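You operate a simulated robot arm through the tools that you are given. There is no shell and no other tool. Be economical: measure what you need, move in short steps, check, and stop when the job is done.

You run a simulated robot arm. Do the job below in one go: nothing can be reset, and whatever is moved stays where it is left.

Task
Stack the 40 mm ring, then the 30 mm ring on the grey camera block, short lens on top.
Fine: the teal cap comes off first and lies on the blue ring mat; rings and lens sit centred; the other rings stay.
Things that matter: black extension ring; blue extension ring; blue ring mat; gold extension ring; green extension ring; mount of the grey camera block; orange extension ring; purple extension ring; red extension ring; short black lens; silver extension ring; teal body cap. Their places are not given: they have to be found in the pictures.

The check looks at the end state, three seconds after you hand in, the way a careful person would. Anything else that was tipped, shoved, dropped, spilled or broken makes it a failure. Lids that push on must go on centred and level and be pressed home; caps that screw on are set level and turned clockwise until they are tight.

Robot
A 7-joint arm with a two-finger gripper, fixed in place. Base frame: the origin is at the foot of the arm, x ahead of it, y to its left, z up. Lengths are in cm, angles in rad, forces in N, time in s.
With the tool pointing down near the work surface it reaches from about 34 to 72 cm from the base axis. Its first joint turns from -1.152 to 1.152 rad. Payload 2.45 kg.
The tool frame sits at the grasp point between the pads (the TCP): z along the fingers, y along the line on which they close. The tips reach 2.6 cm beyond it. The gripper opens to 9.6 cm. The gripper's body begins 6.9 cm behind the TCP.
Orientation is told as [roll, pitch, yaw] about the base's x, y, z axes, in that order, counted from this pose: with the fingers straight down and closing along the base's y, the tool's x points along the base's -x, its y along +y and its z along -z.

Tools
- The arm moves only by the tool servo_tool. Its argument "motion" is a list of rows, each a list of 3 entries, a list of its own where there are three numbers: the shift along the tool's x, y, z in m, then the turn, a rotation vector about the tool's x, y, z in rad, then the finger opening in m, from 0 to 0.096. In form: [[[dx, dy, dz], [rx, ry, rz], fingers], ...]. A call has 1 to 20 rows; each row shifts and turns the commanded pose from where the row before left it, along the tool's axes as they then stand. A row lasts 0.2 s, in which the tool goes at most 5 cm and 0.15 rad; a call with a longer step from one row to the next is refused whole, and so is a gripper value outside its range. Where a pose cannot be reached the arm comes as near as it can. A force on the tool above 60 N (or 10 N above the force at the start of the call, whichever is more), or a blocked arm, ends the call early, and 0.2 s more pass. The fingers move at their own pace and stop on an object; they squeeze with about 31 N. The grip force told is the motor's: it shows also when the fingers shut on nothing. Time passes only in rows, and 0.2 s behind the last, so rows that do not move let the fingers close. The reply holds the time, the measured pose of the TCP, the force on the tool along the base axes, the opening and the grip force, in the units named above and with some noise, with the torque about the TCP (base axes, N m) and any sound that the robot's microphone picked up.
- Cameras (640 x 400 px; columns grow to the right, rows downward): "scene" is fixed at [16.58, -40.92, 140.06]; the picture's right is [0.67, -0.74, 0.00], its down [-0.58, -0.52, -0.63] and it looks along [0.47, 0.42, -0.78] (base axes); focal length 281 px, centre (320, 200). "wrist" rides on the gripper at [8.2, 0.3, -9.8] in the tool frame; the picture's right is [-0.04, 1.00, 0.00], its down [-0.73, -0.03, -0.68] and it looks along [-0.68, -0.03, 0.73] (tool axes); focal length 256 px, centre (320, 200).
- camera(camera): a new picture of that camera. It takes no simulated time.
- pixel_to_xyz(camera, pixels): there is no depth. For up to 12 entries [column, row, z] of the newest picture of that camera ("zoom" is the newest enlarged one), the place [x, y] in the base frame at which the ray of that pixel passes the height z, good to about 0.2 cm. It takes no simulated time.
- close_up(camera, box): a new picture of the part [left, top, right, bottom] of that camera's present view, enlarged. It takes no simulated time.
- hand_in(): hands the job in; it is judged then, once.

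Work in short steps. Measure before you move; look again where a grasp or a placing could have gone wrong, and mend it. You have 80 turns and 54 pictures in all, those below and enlarged ones among them. Open the gripper and draw the arm clear of the work before you hand the job in, unless the task says otherwise; then end with one line.

The tools are called after "Emit:" as a command line: name --argument value ..., lists and objects as JSON in quotes. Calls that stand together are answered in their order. servo_tool: Moves the arm, as the interface text tells. Its arguments: {"type":"object","properties":{"motion":{"type":"array","items":{"type":"array"}}},"required":["motion"]} The other tools are called the same way: camera (camera) takes a picture; pixel_to_xyz (camera, pixels) gives the place at which the rays of pixels pass given heights; close_up (camera, box) takes an enlarged picture of a part of a camera's view; hand_in () hands the job in.

At the start:

```text
time: 0.0
tcp_pos: [38.69, 17.12, 106.59]
ee_rot: [0.0, -0.002, -0.001]
wrist_force: [0.0, 0.2, -0.2]
torque: [0.0, 0.0, -0.01]
finger_gap: 9.58
finger_force: 0.1
```

scene: 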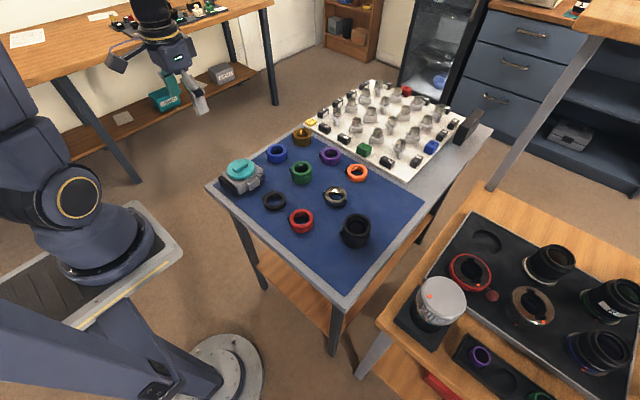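
wrist: 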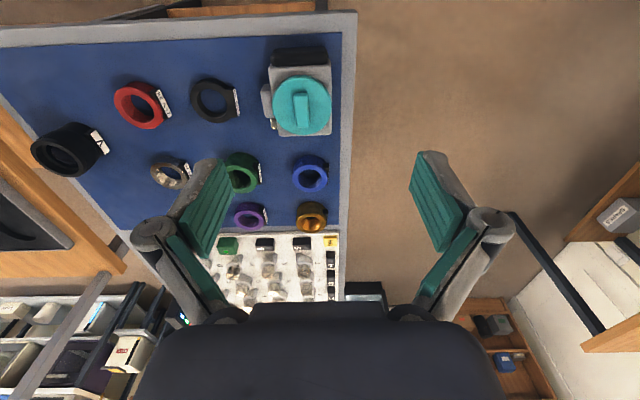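

The mat with rings, the camera block with teal cap at about (240,172) in the scene view. I enlarge both views to read the ring labels.

Emit:
close_up --camera "scene" --box '[210, 120, 400, 250]'

Emit:
close_up --camera "wrist" --box '[20, 30, 350, 236]'

```text
3.08 times, centred on (305, 185) of scene
```

zoom: 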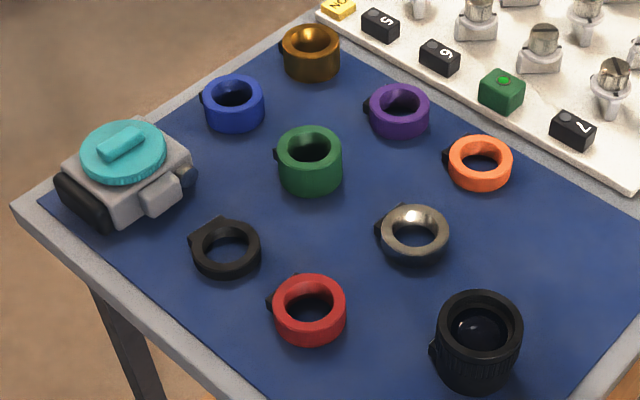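

```text
1.94 times, centred on (185, 133) of wrist
```

zoom: 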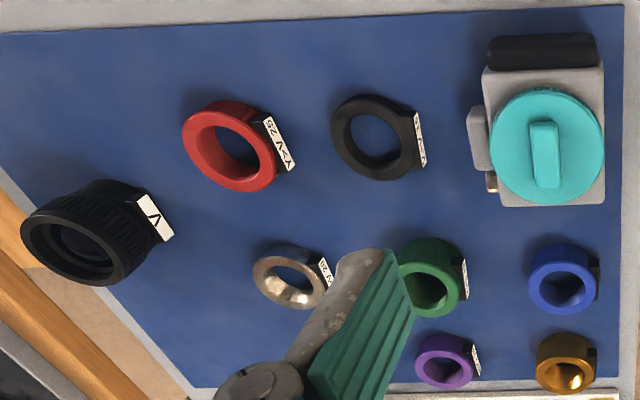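

The rings carry labels with mount letters (red "Y>V 25", lens "V") on their +y side. I triangulate the table height from the same points in both views.

Emit:
pixel_to_xyz --camera "scene" --pixels '[[301, 221, 0], [301, 221, 60], [301, 221, 80], [274, 200, 60], [274, 200, 80], [240, 169, 60], [240, 169, 80]]'

Emit:
pixel_to_xyz --camera "wrist" --pixels '[[140, 105, 0], [140, 105, 60], [140, 105, 80], [214, 101, 60], [214, 101, 80], [303, 105, 60], [303, 105, 80]]'

```text
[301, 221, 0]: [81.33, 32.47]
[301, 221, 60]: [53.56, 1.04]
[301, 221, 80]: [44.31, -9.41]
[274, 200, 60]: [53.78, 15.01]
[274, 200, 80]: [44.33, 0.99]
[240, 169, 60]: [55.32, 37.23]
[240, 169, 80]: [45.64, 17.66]
```

```text
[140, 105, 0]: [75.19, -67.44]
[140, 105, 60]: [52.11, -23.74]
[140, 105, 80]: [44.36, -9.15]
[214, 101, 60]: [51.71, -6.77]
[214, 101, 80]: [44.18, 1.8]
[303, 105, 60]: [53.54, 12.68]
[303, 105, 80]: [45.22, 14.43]
```

Table top is near z≈78 and the cap near z≈83. I check whether tighter close-ups resolve the labels from here.

Emit:
close_up --camera "wrist" --box '[140, 70, 270, 151]'

```text
4.92 times, centred on (205, 110) of wrist
```

zoom: 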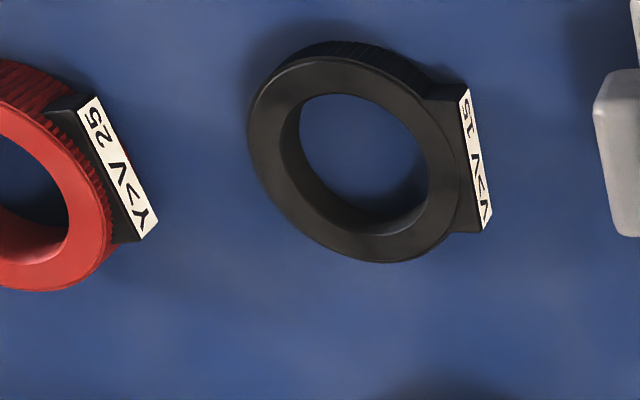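

Close-ups re-render in full detail. I move above the table's +y side and yaw -90° so the wrist camera looks along -y at all the labels.

Emit:
servo_tool --motion '[[[-0.04, 0.027, 0], [0, 0, 0], 0.096], [[-0.04, 0.027, 0], [0, 0, 0], 0.096], [[-0.04, 0.027, 0], [0, 0, 0], 0.096], [[0, 0, 0], [0, 0, 0.1428], 0.096], [[0, 0, 0], [0, 0, 0.1428], 0.096], [[0, 0, 0], [0, 0, 0.1428], 0.096], [[0, 0, 0], [0, 0, 0.1428], 0.096], [[0, 0, 0], [0, 0, 0.1428], 0.096], [[0, 0, 0], [0, 0, 0.1428], 0.096], [[0, 0, 0], [0, 0, 0.1428], 0.096], [[0, 0, 0], [0, 0, 0.1428], 0.096], [[0, 0, 0], [0, 0, 0.1428], 0.096], [[0, 0, 0], [0, 0, 0.1428], 0.096], [[0, 0, 0], [0, 0, 0.1428], 0.096], [[0, 0, 0], [0, 0, 0], 0.096]]'

Emit:
camera --camera "wrist"

```text
time: 3.2
tcp_pos: [50.63, 25.2, 106.74]
ee_rot: [0.002, -0.001, -1.572]
wrist_force: [1.0, 0.3, -0.3]
torque: [0.04, -0.02, 0.0]
finger_gap: 9.58
finger_force: 0.1
```

```text
48 pictures are left
```

wrist: 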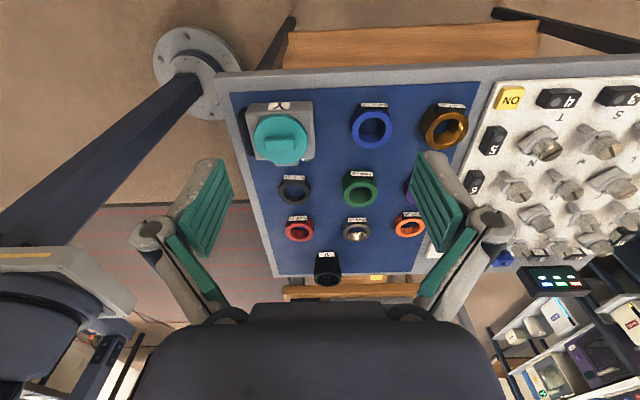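

All labels now face the camera. I enlarge the camera label and the ring rows.

Emit:
close_up --camera "wrist" --box '[236, 90, 346, 165]'

Emit:
close_up --camera "wrist" --box '[340, 90, 480, 178]'

Emit:
close_up --camera "wrist" --box '[270, 165, 430, 265]'

```text
5.33 times, centred on (291, 128) of wrist
```

zoom: 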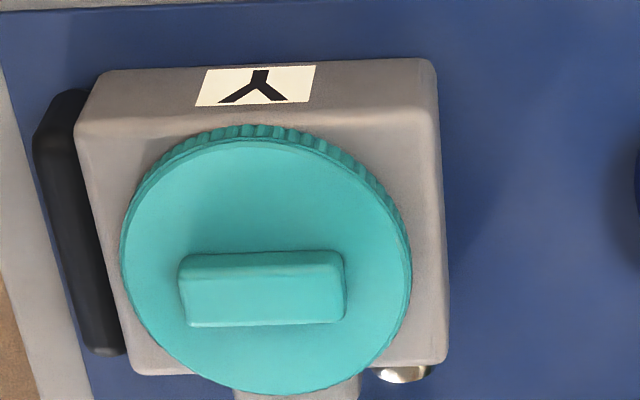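

```text
4.55 times, centred on (410, 134) of wrist
```

zoom: 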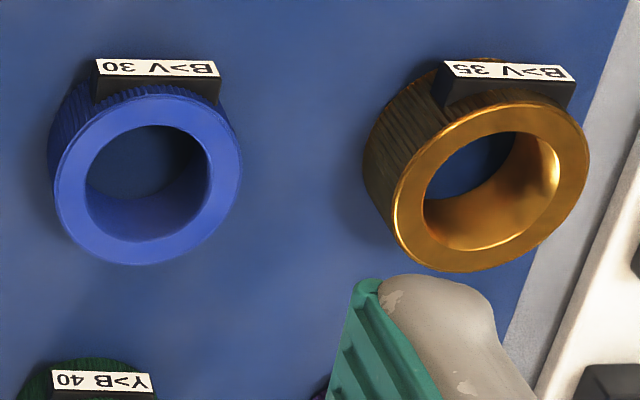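

```text
4.00 times, centred on (350, 215) of wrist
```

zoom: 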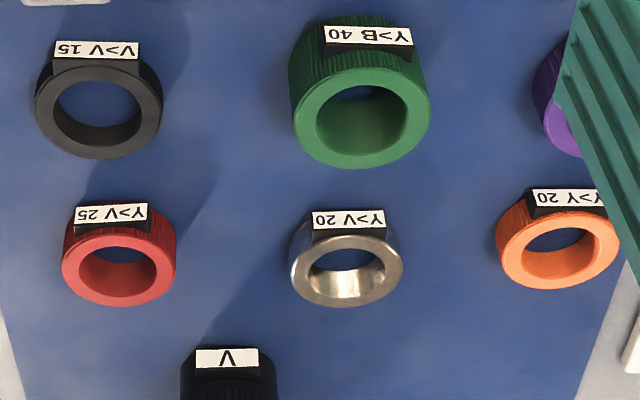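

Camera mount is Y, green is Y>B 40, blue is B>V 30, lens is V, so the chain matches. I triangulate the ring tops, cap and lens from both views.

Emit:
pixel_to_xyz --camera "scene" --pixels '[[301.8, 168.1, 80], [301.8, 168.1, 84], [277.1, 149.9, 80], [277.1, 149.9, 84], [356.6, 224, 80], [356.6, 224, 84], [240.7, 167.8, 80], [240.7, 167.8, 84]]'

Emit:
pixel_to_xyz --camera "wrist" --pixels '[[360.2, 194.5, 80], [360.2, 194.5, 84], [372.2, 129.6, 80], [372.2, 129.6, 84], [327, 271, 80], [327, 271, 84], [281, 139, 80], [281, 139, 84]]'

```text
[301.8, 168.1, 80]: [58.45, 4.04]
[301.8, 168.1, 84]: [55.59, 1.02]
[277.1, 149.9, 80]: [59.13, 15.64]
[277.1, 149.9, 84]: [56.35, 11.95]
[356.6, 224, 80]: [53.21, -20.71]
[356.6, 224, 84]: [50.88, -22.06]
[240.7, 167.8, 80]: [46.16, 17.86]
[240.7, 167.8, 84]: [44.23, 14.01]
```

```text
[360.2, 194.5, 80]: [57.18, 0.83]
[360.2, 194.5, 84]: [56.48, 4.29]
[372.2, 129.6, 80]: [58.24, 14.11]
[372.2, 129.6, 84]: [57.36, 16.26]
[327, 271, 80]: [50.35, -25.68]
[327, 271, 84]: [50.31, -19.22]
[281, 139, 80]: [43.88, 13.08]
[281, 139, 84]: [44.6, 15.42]
```

Green top ≈(56.9, 2.5, 82), blue ≈(58.1, 14.7, 81), lens ≈(51, -21.6, 82.5), cap ≈(44.5, 14.9, 83), mat z≈78. Next I find the mat corners and free room for the cap near the right end of the mat.

Emit:
close_up --camera "scene" --box '[290, 160, 450, 300]'

Emit:
pixel_to_xyz --camera "scene" --pixels '[[425, 209, 78], [348, 292, 78], [395, 215, 78], [385, 225, 78], [355, 240, 78], [301, 140, 81.5], [330, 155, 80], [357, 172, 80], [335, 195, 80], [301, 219, 80.5], [274, 199, 79.5], [222, 186, 78]]'

```text
2.86 times, centred on (370, 230) of scene
```

zoom: 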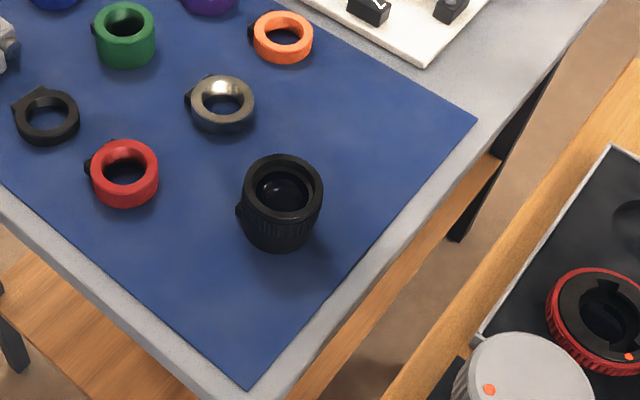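

```text
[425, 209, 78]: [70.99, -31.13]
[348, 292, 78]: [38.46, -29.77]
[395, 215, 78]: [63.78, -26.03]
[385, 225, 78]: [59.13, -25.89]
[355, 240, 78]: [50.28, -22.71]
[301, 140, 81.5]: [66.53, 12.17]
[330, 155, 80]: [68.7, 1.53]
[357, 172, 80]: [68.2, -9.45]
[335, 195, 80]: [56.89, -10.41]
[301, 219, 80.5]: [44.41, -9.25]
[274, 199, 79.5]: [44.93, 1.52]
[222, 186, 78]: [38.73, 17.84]
```

Mat spans roughly x 38.5–71, y -30 up; free space for the cap is around (62.5, -21.5). I move above the cap at z≈92 for a closer look (tool x = base +y, tool y = base +x, in this yaw).

Emit:
servo_tool --motion '[[[-0.035, -0.02, 0.03], [0, 0, 0], 0.096], [[-0.035, -0.02, 0.03], [0, 0, 0], 0.08], [[-0.033, -0.021, 0.03], [0, 0, 0], 0.07], [[0, 0, 0.03], [0, 0, 0], 0.07], [[0, 0, 0.027], [0, 0, 0], 0.07], [[0, 0, 0], [0, 0, 0], 0.07]]'

Emit:
camera --camera "wrist"

```text
refused: row 1 steps farther than a row can; nothing moved
```

```text
43 pictures are left
```

wrist: 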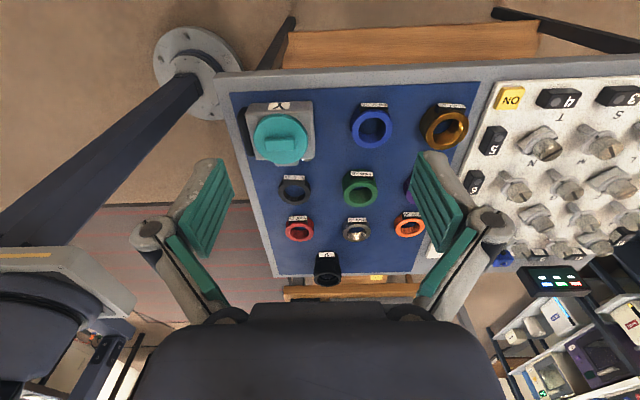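

The first row was slightly over 5 cm and refused; I resend with smaller steps.

Emit:
servo_tool --motion '[[[-0.026, -0.015, 0.03], [0, 0, 0], 0.096], [[-0.026, -0.015, 0.03], [0, 0, 0], 0.08], [[-0.026, -0.015, 0.03], [0, 0, 0], 0.07], [[-0.025, -0.016, 0.03], [0, 0, 0], 0.07], [[0, 0, 0.027], [0, 0, 0], 0.07], [[0, 0, 0], [0, 0, 0], 0.07]]'

Emit:
camera --camera "wrist"

```text
time: 4.6
tcp_pos: [44.31, 14.76, 92.08]
ee_rot: [0.001, -0.002, -1.571]
wrist_force: [-0.2, 0.5, 0.5]
torque: [-0.03, -0.04, 0.0]
finger_gap: 7.01
finger_force: 0.0
```

```text
42 pictures are left
```

wrist: 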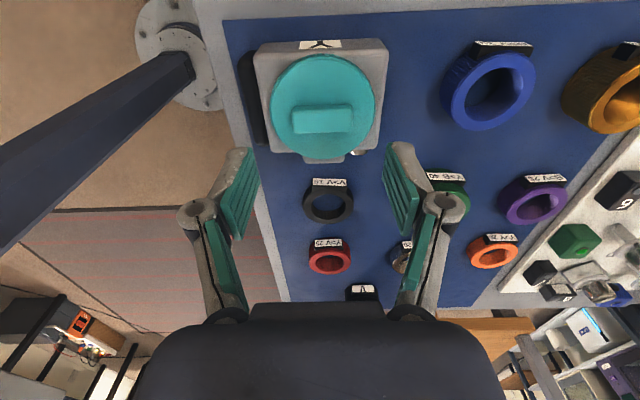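

Cap disc is centred near (322,108), handle spans columns 291–354. I locate the handle at plausible heights.

Emit:
close_up --camera "wrist" --box '[232, 25, 408, 135]'

Emit:
pixel_to_xyz --camera "wrist" --pixels '[[270, 105, 83], [375, 105, 83], [322, 56, 83], [322, 157, 83], [291, 112, 84], [354, 112, 84], [322, 104, 84], [322, 121, 84], [488, 92, 81]]'

```text
3.64 times, centred on (320, 80) of wrist
```

zoom: 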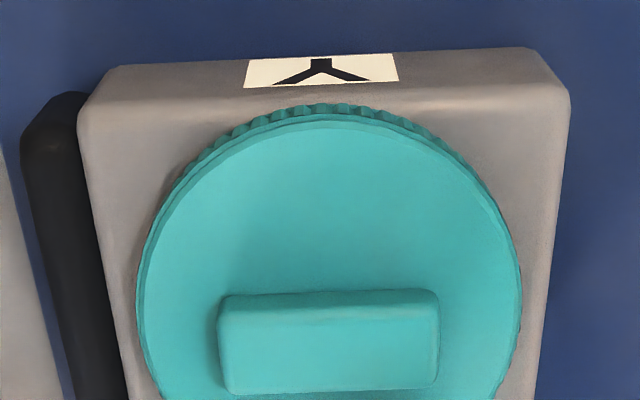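

```text
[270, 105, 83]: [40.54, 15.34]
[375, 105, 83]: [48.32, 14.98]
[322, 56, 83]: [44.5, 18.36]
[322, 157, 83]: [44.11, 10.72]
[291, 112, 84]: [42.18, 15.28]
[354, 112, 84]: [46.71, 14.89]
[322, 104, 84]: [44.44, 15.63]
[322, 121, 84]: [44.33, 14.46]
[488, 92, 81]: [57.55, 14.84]
```

Handle centre ≈(44.4, 14.55), 4.5 cm long along x. I shift to it and descend, watching for contact.

Emit:
servo_tool --motion '[[[-0.002, 0.001, 0.03], [0, 0, 0], 0.07], [[0, 0, 0.022], [0, 0, 0], 0.07], [[0, 0, 0.005], [0, 0, 0], 0.07], [[0, 0, 0.002], [0, 0, 0], 0.07], [[0, 0, 0], [0, 0, 0], 0.07]]'

Emit:
camera --camera "wrist"

```text
time: 5.8
tcp_pos: [44.66, 14.63, 86.08]
ee_rot: [0.001, 0.0, -1.572]
wrist_force: [-0.5, 0.2, -0.4]
torque: [0.0, -0.03, 0.01]
finger_gap: 7.0
finger_force: 0.0
```

```text
40 pictures are left
```

wrist: 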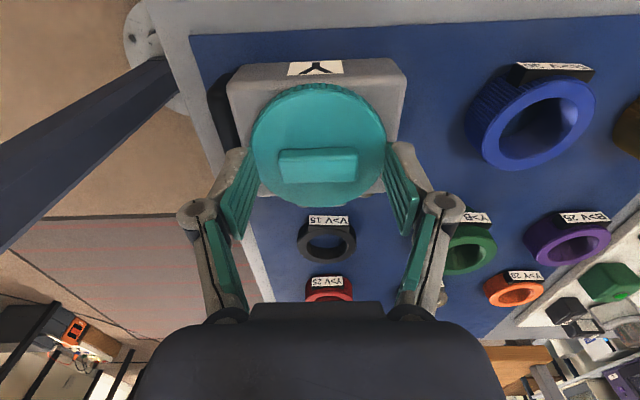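

Fingertips straddle the handle at row ≈160. I check the handle height against this closer view.

Emit:
close_up --camera "wrist" --box '[220, 60, 420, 220]'

Emit:
pixel_to_xyz --camera "wrist" --pixels '[[318, 157, 83.5], [318, 157, 84.5], [318, 183, 83.5], [318, 183, 84.5], [250, 145, 83], [387, 145, 83], [318, 83, 83], [318, 210, 83]]'

```text
2.50 times, centred on (320, 140) of wrist
```

zoom: 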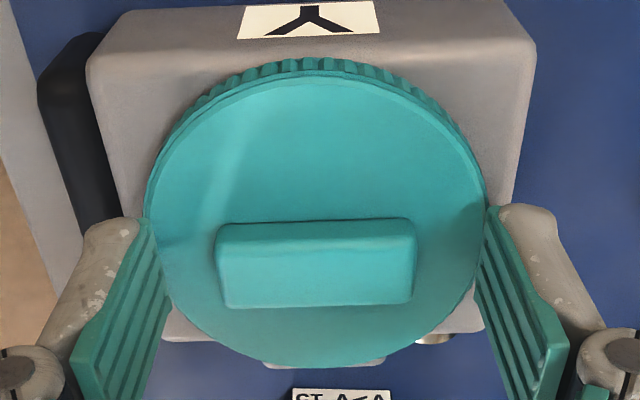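

```text
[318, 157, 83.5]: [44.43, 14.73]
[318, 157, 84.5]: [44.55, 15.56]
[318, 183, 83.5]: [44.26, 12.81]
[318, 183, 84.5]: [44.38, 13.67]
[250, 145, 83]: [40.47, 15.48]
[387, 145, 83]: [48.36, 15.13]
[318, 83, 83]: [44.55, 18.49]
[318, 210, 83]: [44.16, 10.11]
```

Handle top ≈84.5, disc ≈83.1, tips at ≈83.5. I close on the handle and let it settle.

Emit:
servo_tool --motion '[[[0, -0.002, 0.001], [0, 0, 0], 0.055], [[0, 0, 0], [0, 0, 0], 0.03], [[0, 0, 0], [0, 0, 0], 0.03], [[0, 0, 0], [0, 0, 0], 0.03], [[0, 0, 0], [0, 0, 0], 0.03]]'

```text
time: 7.0
tcp_pos: [44.4, 14.66, 86.04]
ee_rot: [0.005, 0.0, -1.57]
wrist_force: [3.5, -0.6, 15.5]
torque: [-0.02, -0.06, -0.02]
finger_gap: 4.28
finger_force: 30.8
```

The grip is at 4.28 cm with 31 N. I lift gently and see whether the cap comes free.

Emit:
servo_tool --motion '[[[0, 0, -0.003], [0, 0, 0], 0.03], [[0, 0, -0.004], [0, 0, 0], 0.03], [[0, 0, 0], [0, 0, 0], 0.03]]'

Emit:
camera --camera "wrist"

```text
time: 7.8
tcp_pos: [44.37, 14.71, 86.63]
ee_rot: [0.0, -0.001, -1.57]
wrist_force: [-0.8, -0.6, -0.3]
torque: [0.01, 0.0, -0.04]
finger_gap: 4.25
finger_force: 30.4
```

```text
38 pictures are left
```

wrist: 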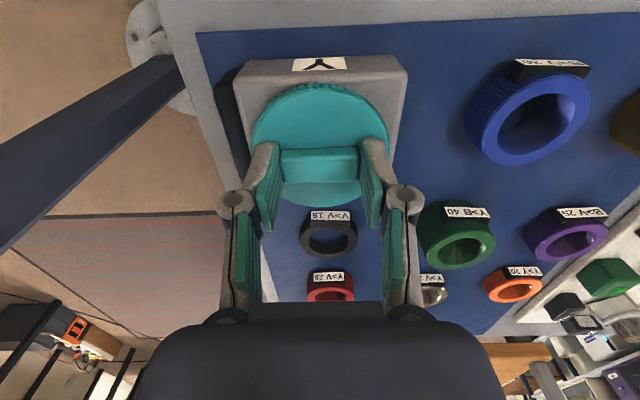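

The pull shows no resistance. I raise further and look.

Emit:
servo_tool --motion '[[[0, 0, -0.02], [0, 0, 0], 0.03], [[0, 0, -0.03], [0, 0, 0], 0.03], [[0, 0, -0.03], [0, 0, 0], 0.03], [[0, 0, 0], [0, 0, 0], 0.03]]'

Emit:
camera --camera "wrist"

Emit:
close_up --camera "scene" --box '[195, 120, 290, 200]'

```text
time: 8.8
tcp_pos: [44.34, 14.85, 94.5]
ee_rot: [0.0, 0.001, -1.572]
wrist_force: [-0.1, -0.1, 0.1]
torque: [-0.03, -0.03, 0.05]
finger_gap: 4.24
finger_force: 31.7
```

```text
37 pictures are left
```

wrist: 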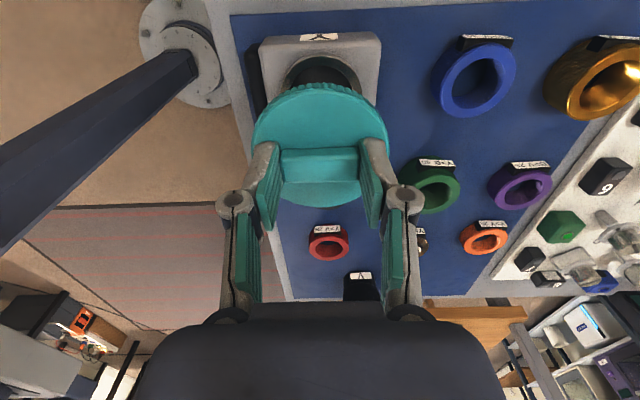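

```text
5.00 times, centred on (242, 160) of scene
```

zoom: 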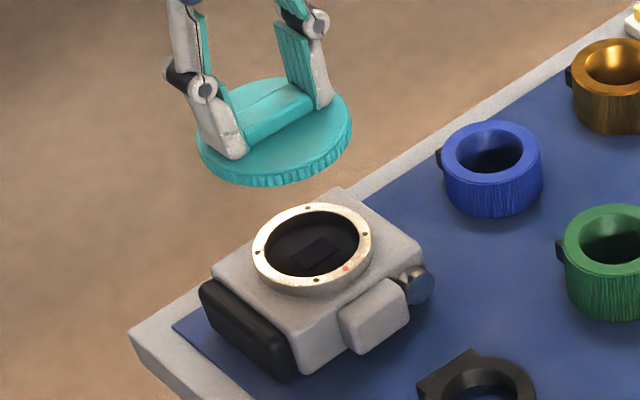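

Cap is off, mount exposed. I carry the cap to above (62.5, -21.5).

Emit:
servo_tool --motion '[[[-0.0404, 0.0202, 0], [0, 0, 0], 0.03], [[-0.0404, 0.0202, 0], [0, 0, 0], 0.03], [[-0.0404, 0.0202, 0], [0, 0, 0], 0.03], [[-0.0404, 0.0202, 0], [0, 0, 0], 0.03], [[-0.0404, 0.0202, 0], [0, 0, 0], 0.03], [[-0.0404, 0.0202, 0], [0, 0, 0], 0.03], [[-0.0404, 0.0202, 0], [0, 0, 0], 0.03], [[-0.0404, 0.0202, 0], [0, 0, 0], 0.03], [[-0.0404, 0.0202, 0], [0, 0, 0], 0.03], [[0, 0, 0.03], [0, 0, 0], 0.03], [[0, 0, 0.02], [0, 0, 0], 0.03], [[0, 0, 0], [0, 0, 0], 0.03]]'

Emit:
close_up --camera "scene" --box '[290, 120, 450, 260]'

```text
time: 11.4
tcp_pos: [62.61, -21.61, 89.62]
ee_rot: [0.002, 0.001, -1.568]
wrist_force: [-0.6, -0.3, -1.1]
torque: [0.01, 0.0, 0.01]
finger_gap: 4.27
finger_force: 31.1
```

```text
2.86 times, centred on (370, 190) of scene
```

zoom: 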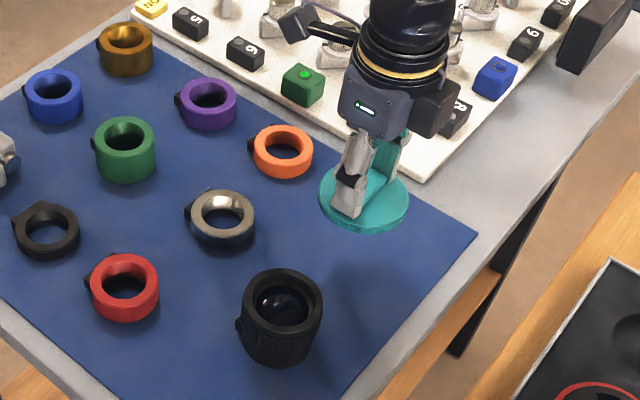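

Cap hangs over free mat. I descend to just above contact and then creep.

Emit:
servo_tool --motion '[[[0, 0, 0.03], [0, 0, 0], 0.03], [[0, 0, 0.025], [0, 0, 0], 0.03], [[0, 0, 0.01], [0, 0, 0], 0.03], [[0, 0, 0.003], [0, 0, 0], 0.03], [[0, 0, 0.002], [0, 0, 0], 0.03], [[0, 0, 0], [0, 0, 0], 0.03]]'

Emit:
servo_tool --motion '[[[0, 0, 0.002], [0, 0, 0], 0.03], [[0, 0, 0], [0, 0, 0], 0.03]]'

```text
time: 12.8
tcp_pos: [62.53, -21.49, 82.85]
ee_rot: [0.001, 0.0, -1.572]
wrist_force: [-0.1, -0.1, 0.3]
torque: [0.0, 0.01, -0.02]
finger_gap: 4.24
finger_force: 31.1
```

```text
time: 13.4
tcp_pos: [62.66, -21.59, 82.6]
ee_rot: [0.002, 0.0, -1.571]
wrist_force: [-0.5, 0.7, -0.5]
torque: [-0.03, -0.01, -0.06]
finger_gap: 4.26
finger_force: 31.3
```

No contact yet at 82.6; I keep creeping.

Emit:
servo_tool --motion '[[[0, 0, 0.002], [0, 0, 0], 0.03], [[0, 0, 0.002], [0, 0, 0], 0.03], [[0, 0, 0], [0, 0, 0], 0.03]]'

Emit:
servo_tool --motion '[[[0, 0, 0.0015], [0, 0, 0], 0.03], [[0, 0, 0], [0, 0, 0], 0.03]]'

Emit:
servo_tool --motion '[[[0, 0, 0.0015], [0, 0, 0], 0.03], [[0, 0, 0], [0, 0, 0], 0.03]]'

```text
time: 14.2
tcp_pos: [62.59, -21.53, 82.04]
ee_rot: [0.002, -0.001, -1.572]
wrist_force: [0.0, 0.5, 0.6]
torque: [0.0, 0.0, 0.02]
finger_gap: 4.26
finger_force: 31.0
```

```text
time: 14.8
tcp_pos: [62.71, -21.57, 81.96]
ee_rot: [0.003, 0.0, -1.572]
wrist_force: [0.5, -0.5, 0.1]
torque: [-0.02, 0.03, 0.0]
finger_gap: 4.26
finger_force: 30.8
```

```text
time: 15.4
tcp_pos: [62.78, -21.73, 81.85]
ee_rot: [0.001, -0.001, -1.572]
wrist_force: [-1.1, 0.9, 1.1]
torque: [0.03, 0.08, -0.02]
finger_gap: 4.26
finger_force: 31.3
```

Still near free; I continue in 1.5 mm steps.

Emit:
servo_tool --motion '[[[0, 0, 0.0015], [0, 0, 0], 0.03], [[0, 0, 0], [0, 0, 0], 0.03]]'

Emit:
servo_tool --motion '[[[0, 0, 0.0015], [0, 0, 0], 0.03], [[0, 0, 0], [0, 0, 0], 0.03]]'

Emit:
close_up --camera "scene" --box '[365, 165, 445, 225]'

```text
time: 16.0
tcp_pos: [62.72, -21.59, 81.67]
ee_rot: [0.005, -0.002, -1.568]
wrist_force: [-2.4, 2.2, 17.3]
torque: [0.27, 0.38, -0.01]
finger_gap: 4.29
finger_force: 31.0
```

```text
time: 16.6
tcp_pos: [62.76, -21.77, 81.73]
ee_rot: [0.005, -0.002, -1.569]
wrist_force: [-7.3, 4.9, 35.9]
torque: [0.14, 0.36, -0.03]
finger_gap: 4.28
finger_force: 30.8
```

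```text
6.67 times, centred on (405, 195) of scene
```

zoom: 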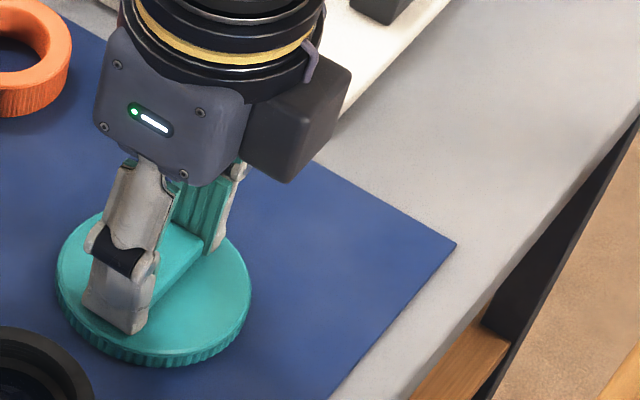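

Contact at TCP 81.7 with 36 N; the cap is on the mat. I relieve the press, open and rise.

Emit:
servo_tool --motion '[[[0, 0, -0.003], [0, 0, 0], 0.03], [[0, 0, 0], [0, 0, 0], 0.05], [[0, 0, 0], [0, 0, 0], 0.06], [[0, 0, 0], [0, 0, 0], 0.06], [[0, 0, -0.03], [0, 0, 0], 0.06], [[0, 0, -0.04], [0, 0, 0], 0.08], [[0, 0, -0.04], [0, 0, 0], 0.08], [[0, 0, 0], [0, 0, 0], 0.08]]'

Emit:
camera --camera "wrist"

```text
time: 18.4
tcp_pos: [62.57, -21.42, 92.84]
ee_rot: [0.001, 0.0, -1.57]
wrist_force: [-0.5, -0.6, 0.8]
torque: [0.01, -0.01, -0.02]
finger_gap: 8.0
finger_force: 0.0
```

```text
33 pictures are left
```

wrist: 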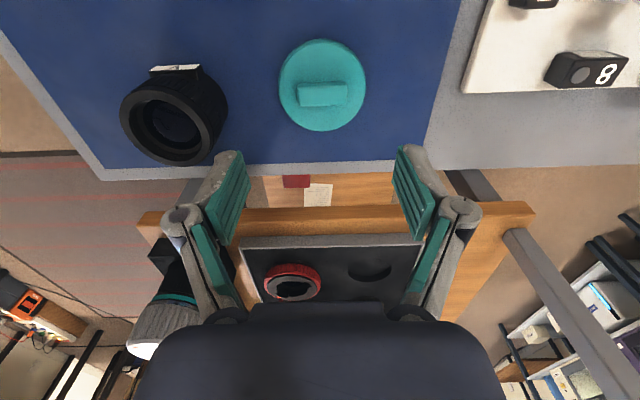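

Cap lies flat and released. Next I go above the green ring at about (56.9, 2.5).

Emit:
servo_tool --motion '[[[0.04, -0.0094, 0], [0, 0, 0], 0.09], [[0.04, -0.0094, 0], [0, 0, 0], 0.09], [[0.04, -0.0094, 0], [0, 0, 0], 0.09], [[0.04, -0.0094, 0], [0, 0, 0], 0.09], [[0.04, -0.0094, 0], [0, 0, 0], 0.09], [[0.04, -0.0094, 0], [0, 0, 0], 0.09], [[0, 0, 0], [0, 0, 0], 0.09]]'

Emit:
camera --camera "wrist"

Emit:
close_up --camera "wrist" --box '[240, 60, 400, 160]'

```text
time: 20.0
tcp_pos: [56.88, 2.34, 92.84]
ee_rot: [0.002, 0.001, -1.57]
wrist_force: [-0.3, 0.2, -0.4]
torque: [-0.02, 0.0, -0.03]
finger_gap: 9.01
finger_force: 0.0
```

```text
32 pictures are left
```

wrist: 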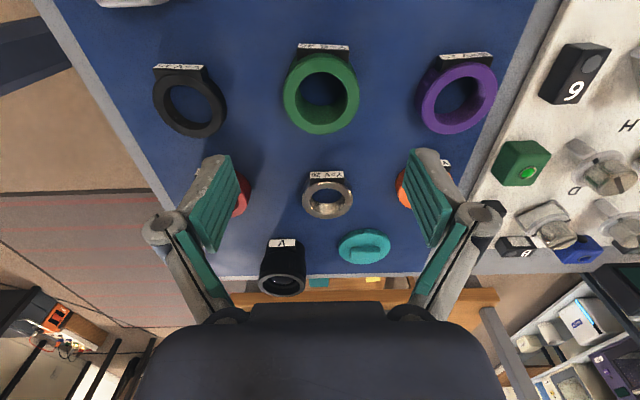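

```text
4.00 times, centred on (320, 110) of wrist
```

zoom: 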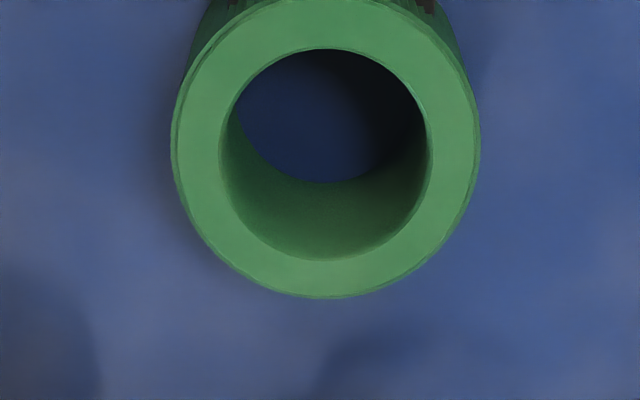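

Inner edge of the green top spans zoom columns 220–432 and rows 50–260; I convert at z=82.

Emit:
pixel_to_xyz --camera "zoom" --pixels '[[220, 150, 82], [432, 150, 82], [326, 50, 82], [326, 260, 82], [172, 145, 82], [480, 145, 82], [326, 298, 82]]'

```text
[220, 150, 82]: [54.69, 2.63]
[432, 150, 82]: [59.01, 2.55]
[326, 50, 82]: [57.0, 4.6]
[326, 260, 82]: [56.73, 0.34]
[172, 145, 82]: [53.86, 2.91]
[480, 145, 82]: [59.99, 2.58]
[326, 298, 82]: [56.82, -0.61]
```

Green centre ≈(56.87, 2.47), outer diameter 6.15. I descend to TCP z 82.1 (tips 1.5 cm above the mat) and close.

Emit:
servo_tool --motion '[[[0.0013, 0, 0.03], [0, 0, 0], 0.085], [[0, 0, 0.03], [0, 0, 0], 0.085], [[0, 0, 0.03], [0, 0, 0], 0.085], [[0, 0, 0.0175], [0, 0, 0], 0.085], [[0, 0, 0], [0, 0, 0], 0.085], [[0, 0, 0], [0, 0, 0], 0.07], [[0, 0, 0], [0, 0, 0], 0.05], [[0, 0, 0], [0, 0, 0], 0.05], [[0, 0, 0], [0, 0, 0], 0.05]]'

Emit:
camera --camera "wrist"

```text
time: 22.0
tcp_pos: [56.95, 2.53, 82.07]
ee_rot: [0.001, 0.001, -1.57]
wrist_force: [1.9, 0.3, 1.3]
torque: [-0.06, -0.14, -0.04]
finger_gap: 6.23
finger_force: 31.2
```

```text
30 pictures are left
```

wrist: 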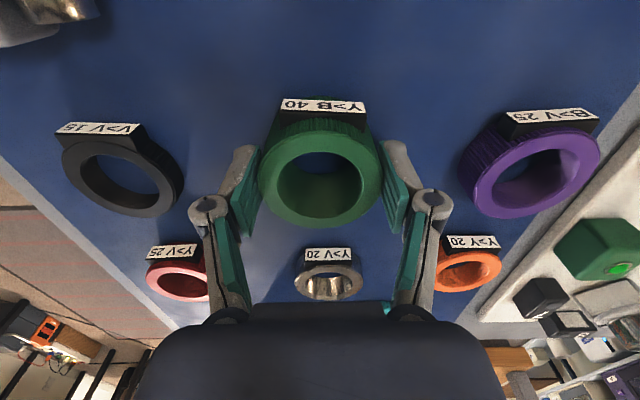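

Gripped at 6.23 cm. I lift and carry it to near the camera block, stopping short in y to view the mount unobstructed.

Emit:
servo_tool --motion '[[[0, 0, -0.01], [0, 0, 0], 0.05], [[0, 0, -0.03], [0, 0, 0], 0.05], [[0, 0, -0.045], [0, 0, 0], 0.05], [[0, 0, -0.045], [0, 0, 0], 0.05], [[0.02, -0.0315, 0], [0, 0, 0], 0.05], [[0.02, -0.0315, 0], [0, 0, 0], 0.05], [[0.02, -0.0315, 0], [0, 0, 0], 0.05], [[0.02, -0.0315, 0], [0, 0, 0], 0.05], [[0, 0, 0], [0, 0, 0], 0.05], [[0, 0, 0], [0, 0, 0], 0.05]]'

Emit:
camera --camera "wrist"

Emit:
close_up --camera "wrist" --box '[240, 0, 400, 100]'

```text
time: 24.2
tcp_pos: [44.51, 10.65, 94.92]
ee_rot: [0.001, -0.001, -1.569]
wrist_force: [1.0, 0.1, -1.7]
torque: [-0.01, -0.03, 0.0]
finger_gap: 6.22
finger_force: 30.8
```

```text
29 pictures are left
```

wrist: 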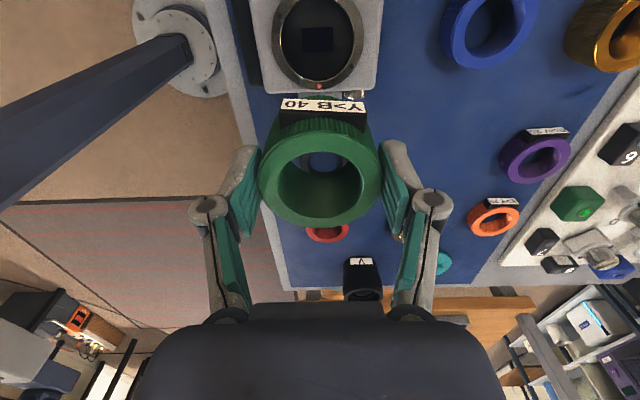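

```text
4.00 times, centred on (320, 50) of wrist
```

zoom: 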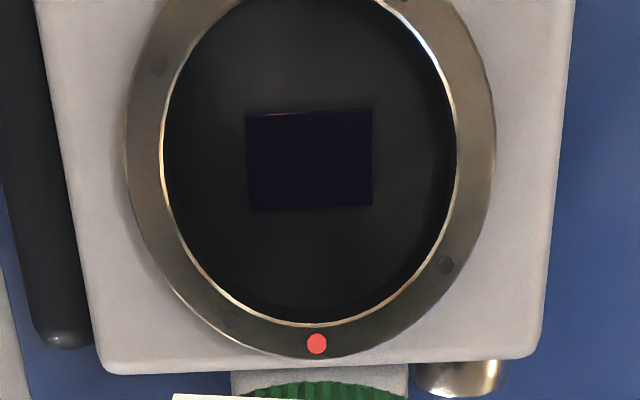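

Mount rim spans zoom columns 125–495 at row ~150, bottom at row 358. I convert at z≈82.3 and also the held ring's top centre.

Emit:
pixel_to_xyz --camera "zoom" --pixels '[[125, 150, 82.3], [495, 150, 82.3], [310, 358, 82.3], [162, 150, 82.3], [457, 150, 82.3], [310, 322, 82.3], [310, -8, 82.3]]'

Emit:
close_up --camera "wrist" --box '[240, 130, 400, 230]'

Emit:
pixel_to_xyz --camera "scene" --pixels '[[240.6, 169.4, 82], [240.6, 169.4, 82.5]]'

```text
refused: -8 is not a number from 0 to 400
```

```text
4.00 times, centred on (320, 180) of wrist
```

zoom: 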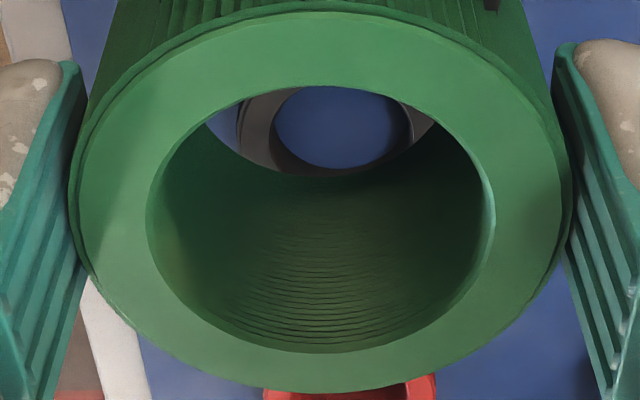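

```text
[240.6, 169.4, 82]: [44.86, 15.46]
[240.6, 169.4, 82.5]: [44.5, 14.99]
```

I redo it in wrist pixels, with the held ring's top inner edge at z≈94.85.

Emit:
pixel_to_xyz --camera "wrist" --pixels '[[271.25, 37.5, 82.3], [363.75, 37.5, 82.3], [317.5, 89.5, 82.3], [280.5, 37.5, 82.3], [354.25, 37.5, 82.3], [317.5, 80.5, 82.3], [317.5, 0, 82.3]]'

Emit:
pixel_to_xyz --camera "zoom" --pixels '[[147, 225, 94.85], [494, 225, 94.85], [320, 87, 94.85], [320, 353, 94.85], [68, 200, 94.85], [571, 200, 94.85]]'

```text
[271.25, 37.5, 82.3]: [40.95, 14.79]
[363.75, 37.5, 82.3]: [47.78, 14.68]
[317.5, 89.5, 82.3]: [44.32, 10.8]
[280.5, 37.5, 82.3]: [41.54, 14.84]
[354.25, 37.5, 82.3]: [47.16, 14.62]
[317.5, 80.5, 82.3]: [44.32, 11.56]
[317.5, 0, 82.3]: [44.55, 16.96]
```

```text
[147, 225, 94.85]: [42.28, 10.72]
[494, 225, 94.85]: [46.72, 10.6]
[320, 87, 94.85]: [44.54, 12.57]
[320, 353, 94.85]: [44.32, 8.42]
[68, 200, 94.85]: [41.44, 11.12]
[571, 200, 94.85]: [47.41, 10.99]
```

Mount x ≈44.36; y is height-dependent (14.25–14.7). I take a scene close-up to pin it down.

Emit:
close_up --camera "scene" --box '[212, 142, 276, 182]'

```text
10.00 times, centred on (244, 162) of scene
```

zoom: 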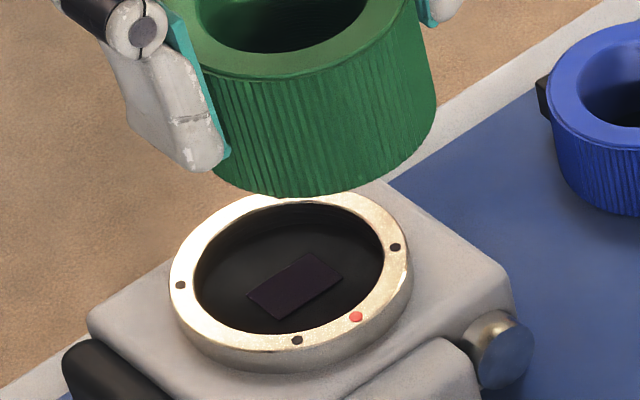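

Mount top ellipse is centred near zoom (289, 267); I convert at several heights, plus ellipse extremes.

Emit:
pixel_to_xyz --camera "zoom" --pixels '[[289, 267, 82], [289, 267, 82.3], [289, 267, 82.6], [289, 267, 83], [170, 275, 82.6], [409, 260, 82.6], [180, 285, 82.6], [395, 247, 82.6], [297, 340, 82.6]]'

```text
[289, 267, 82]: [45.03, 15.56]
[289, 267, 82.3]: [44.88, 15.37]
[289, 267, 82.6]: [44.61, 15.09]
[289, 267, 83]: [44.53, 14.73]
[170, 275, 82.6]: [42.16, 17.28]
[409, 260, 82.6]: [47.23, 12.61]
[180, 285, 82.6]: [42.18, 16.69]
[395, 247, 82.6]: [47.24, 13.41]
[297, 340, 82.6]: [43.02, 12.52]
```

Views agree on mount top z≈83.0 with centre (44.4, 14.68). I move over it and go down to about 1.4 cm above contact, then read and look.

Emit:
servo_tool --motion '[[[0.02, 0, 0], [0, 0, 0], 0.05], [[0.0205, 0, 0], [0, 0, 0], 0.05], [[0, 0, 0.03], [0, 0, 0], 0.05], [[0, 0, 0.024], [0, 0, 0], 0.05], [[0, 0, 0], [0, 0, 0], 0.05], [[0, 0, 0], [0, 0, 0], 0.05]]'

Emit:
servo_tool --motion '[[[0, 0, 0], [0, 0, 0], 0.05]]'

Emit:
servo_tool --motion '[[[0, 0, 0], [0, 0, 0], 0.05]]'

Emit:
close_up --camera "scene" --box '[212, 142, 276, 182]'

Emit:
close_up --camera "wrist" --box '[220, 60, 420, 220]'

```text
time: 25.6
tcp_pos: [44.41, 14.44, 89.72]
ee_rot: [0.003, 0.0, -1.568]
wrist_force: [-0.5, -0.1, -1.5]
torque: [0.0, -0.01, -0.01]
finger_gap: 6.24
finger_force: 31.0
```

```text
time: 26.0
tcp_pos: [44.43, 14.53, 89.86]
ee_rot: [0.0, 0.001, -1.57]
wrist_force: [-0.3, 0.3, -0.6]
torque: [0.0, -0.03, 0.03]
finger_gap: 6.24
finger_force: 31.6
```

```text
time: 26.4
tcp_pos: [44.41, 14.61, 89.75]
ee_rot: [0.001, -0.001, -1.568]
wrist_force: [0.4, -0.5, -1.6]
torque: [0.01, 0.02, 0.01]
finger_gap: 6.22
finger_force: 30.9
```

```text
10.00 times, centred on (244, 162) of scene
```

zoom: 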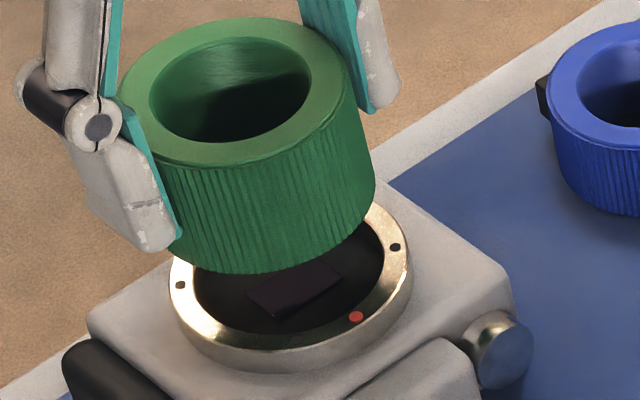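

```text
2.50 times, centred on (320, 140) of wrist
```

zoom: 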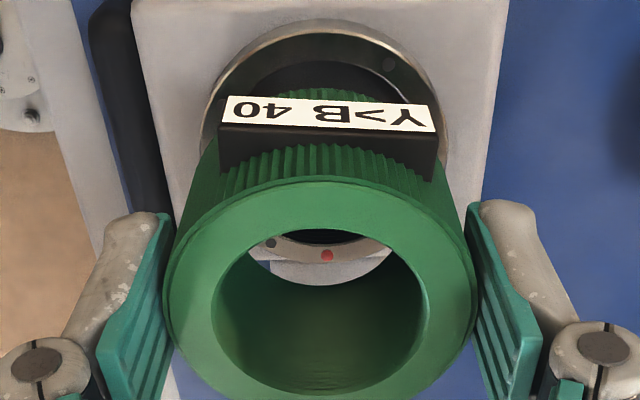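

TCP ≈(44.42, 14.53, 89.8). I check the held ring's top centre (zoom (235, 91)) in the scene view frame for bias against the mount measurement; I need a scene zoom again as newest, so I use scene pixels (235.5,151.1).

Emit:
pixel_to_xyz --camera "scene" --pixels '[[235.5, 151.1, 89.75], [240.9, 168.7, 83]]'

Emit:
pixel_to_xyz --camera "zoom" --pixels '[[199, 75, 83], [449, 75, 83], [318, 20, 83], [318, 375, 83], [212, 300, 89.75], [428, 300, 89.75]]'

```text
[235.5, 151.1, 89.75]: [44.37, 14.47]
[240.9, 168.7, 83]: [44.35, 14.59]
```

```text
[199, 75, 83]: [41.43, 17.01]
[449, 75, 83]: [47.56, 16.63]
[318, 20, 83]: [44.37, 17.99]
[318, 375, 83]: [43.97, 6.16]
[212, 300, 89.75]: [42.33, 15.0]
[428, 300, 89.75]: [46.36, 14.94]
```

Consistent: mount is ~0.13 cm further in y. I shift and lower to near contact.

Emit:
servo_tool --motion '[[[0.0013, 0, 0.01], [0, 0, 0], 0.05], [[0, 0, 0.01], [0, 0, 0], 0.05], [[0, 0, 0.002], [0, 0, 0], 0.05], [[0, 0, 0.0015], [0, 0, 0], 0.05], [[0, 0, 0], [0, 0, 0], 0.05]]'

Emit:
servo_tool --motion '[[[0, 0, 0.0015], [0, 0, 0], 0.05], [[0, 0, 0], [0, 0, 0], 0.05]]'

Emit:
servo_tool --motion '[[[0, 0, 0.0015], [0, 0, 0], 0.05], [[0, 0, 0], [0, 0, 0], 0.05]]'

```text
time: 27.6
tcp_pos: [44.47, 14.75, 87.31]
ee_rot: [0.001, 0.001, -1.571]
wrist_force: [-0.8, -0.2, -2.1]
torque: [-0.03, 0.02, 0.01]
finger_gap: 6.26
finger_force: 30.7
```

```text
time: 28.2
tcp_pos: [44.44, 14.69, 87.25]
ee_rot: [0.002, 0.0, -1.569]
wrist_force: [0.2, -0.1, -1.4]
torque: [0.01, 0.03, -0.01]
finger_gap: 6.26
finger_force: 30.9
```

```text
time: 28.8
tcp_pos: [44.34, 14.72, 87.11]
ee_rot: [0.002, 0.0, -1.568]
wrist_force: [0.1, -0.1, -1.3]
torque: [0.02, 0.01, 0.0]
finger_gap: 6.24
finger_force: 30.9
```

No contact yet at 87.1; I keep creeping by 1.5 mm.

Emit:
servo_tool --motion '[[[0, 0, 0.0015], [0, 0, 0], 0.05], [[0, 0, 0], [0, 0, 0], 0.05]]'

Emit:
servo_tool --motion '[[[0, 0, 0.0015], [0, 0, 0], 0.05], [[0, 0, 0], [0, 0, 0], 0.05]]'

Emit:
servo_tool --motion '[[[0, 0, 0.001], [0, 0, 0], 0.05], [[0, 0, 0], [0, 0, 0], 0.05]]'

```text
time: 29.4
tcp_pos: [44.46, 14.71, 86.89]
ee_rot: [0.002, 0.0, -1.569]
wrist_force: [-6.5, -3.1, 27.4]
torque: [-0.02, 0.21, 0.1]
finger_gap: 6.24
finger_force: 30.8
```

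```text
time: 30.0
tcp_pos: [44.37, 14.76, 86.8]
ee_rot: [0.004, -0.001, -1.571]
wrist_force: [-4.2, -2.0, 27.3]
torque: [-0.06, 0.16, 0.05]
finger_gap: 6.23
finger_force: 31.3
```

```text
time: 30.6
tcp_pos: [44.37, 14.75, 86.62]
ee_rot: [0.003, 0.001, -1.572]
wrist_force: [-1.2, 0.2, 27.3]
torque: [0.0, 0.04, 0.03]
finger_gap: 6.22
finger_force: 30.9
```

Contact at ~86.95, force holding at 27 N (fingers slipping on a seated ring, or a push fit). I check the scene close-up.

Emit:
close_up --camera "scene" --box '[212, 142, 276, 182]'

Emit:
close_up --camera "wrist" --box '[220, 60, 420, 220]'

```text
10.00 times, centred on (244, 162) of scene
```

zoom: 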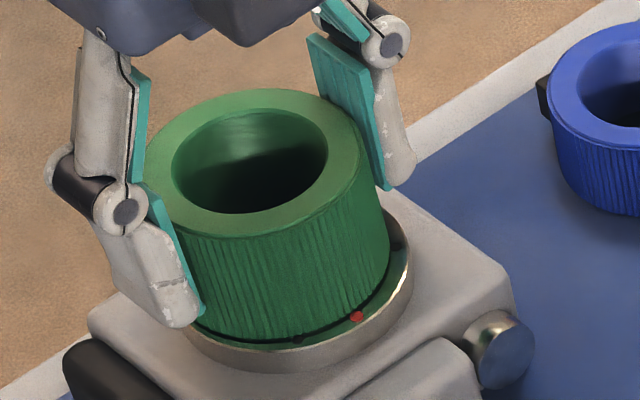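

```text
2.50 times, centred on (320, 140) of wrist
```

zoom: 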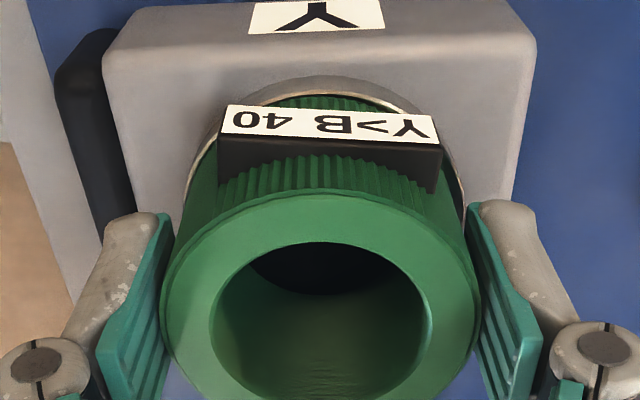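

Ring sits on the mount. I open, rise, and inspect the centring.

Emit:
servo_tool --motion '[[[0, 0, -0.001], [0, 0, 0], 0.05], [[0, 0, 0], [0, 0, 0], 0.065], [[0, 0, 0], [0, 0, 0], 0.08], [[0, 0, 0], [0, 0, 0], 0.085], [[0, 0, -0.03], [0, 0, 0], 0.085], [[0, 0, -0.04], [0, 0, 0], 0.085], [[-0.02, 0, -0.02], [0, 0, 0], 0.085], [[-0.02, 0, 0], [0, 0, 0], 0.085], [[0, 0, 0], [0, 0, 0], 0.085]]'

Emit:
close_up --camera "scene" --box '[212, 142, 276, 182]'

Emit:
camera --camera "wrist"

```text
time: 32.6
tcp_pos: [44.33, 10.65, 95.53]
ee_rot: [0.001, 0.001, -1.569]
wrist_force: [0.2, 0.8, -0.3]
torque: [0.01, -0.02, 0.0]
finger_gap: 8.51
finger_force: 0.1
```

```text
10.00 times, centred on (244, 162) of scene
```

zoom: 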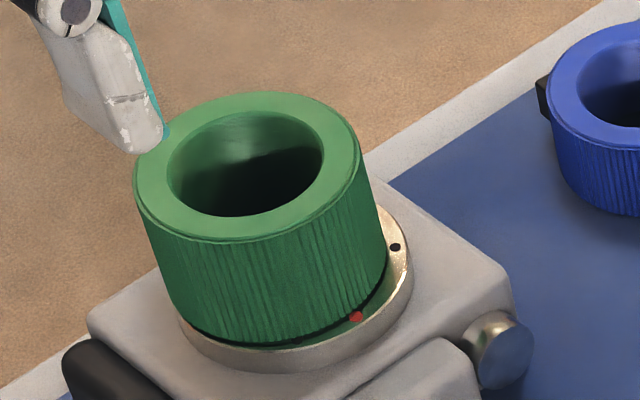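

```text
20 pictures are left
```

wrist: 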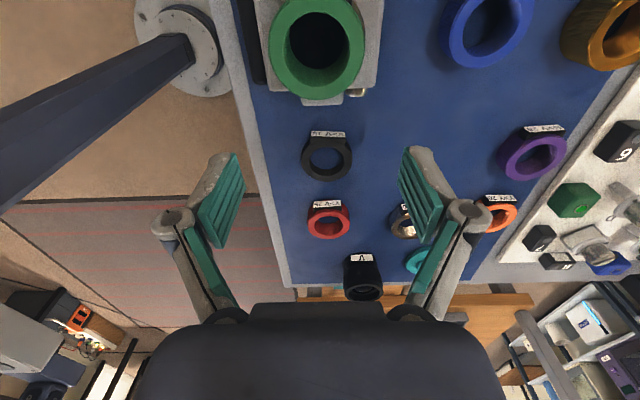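

The ring released; I measure its top centre (scene ≈ (236.8,158.6); wrist inner edge columns 285–349) versus the mount centre.

Emit:
pixel_to_xyz --camera "scene" --pixels '[[236.8, 158.6, 86.7], [236.8, 158.6, 87], [236.5, 158.3, 87], [240.2, 168.7, 83]]'

Emit:
close_up --camera "wrist" --box '[236, 0, 396, 100]'

```text
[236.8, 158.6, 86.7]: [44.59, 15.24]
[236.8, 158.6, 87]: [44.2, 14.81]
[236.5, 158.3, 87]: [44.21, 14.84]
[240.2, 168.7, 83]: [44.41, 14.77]
```

```text
4.00 times, centred on (316, 50) of wrist
```

zoom: 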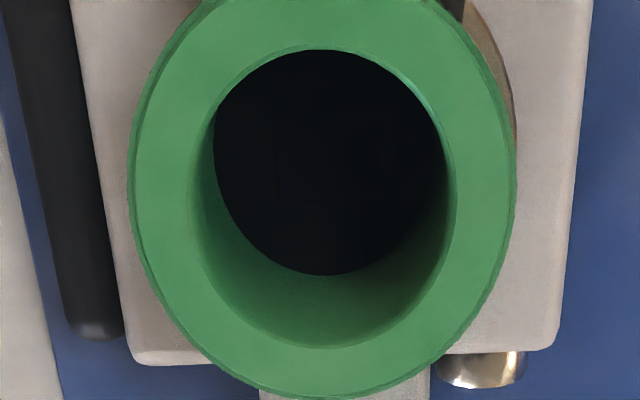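

Emit:
pixel_to_xyz --camera "zoom" --pixels '[[128, 165, 86.9], [516, 165, 86.9], [325, 398, 86.9], [325, 50, 86.9], [325, 349, 86.9], [190, 190, 86.9], [457, 190, 86.9]]'

```text
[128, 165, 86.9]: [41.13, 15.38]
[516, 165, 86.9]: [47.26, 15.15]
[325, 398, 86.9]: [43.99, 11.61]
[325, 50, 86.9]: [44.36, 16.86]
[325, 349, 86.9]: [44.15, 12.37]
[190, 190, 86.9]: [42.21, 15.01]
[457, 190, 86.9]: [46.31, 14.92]
```

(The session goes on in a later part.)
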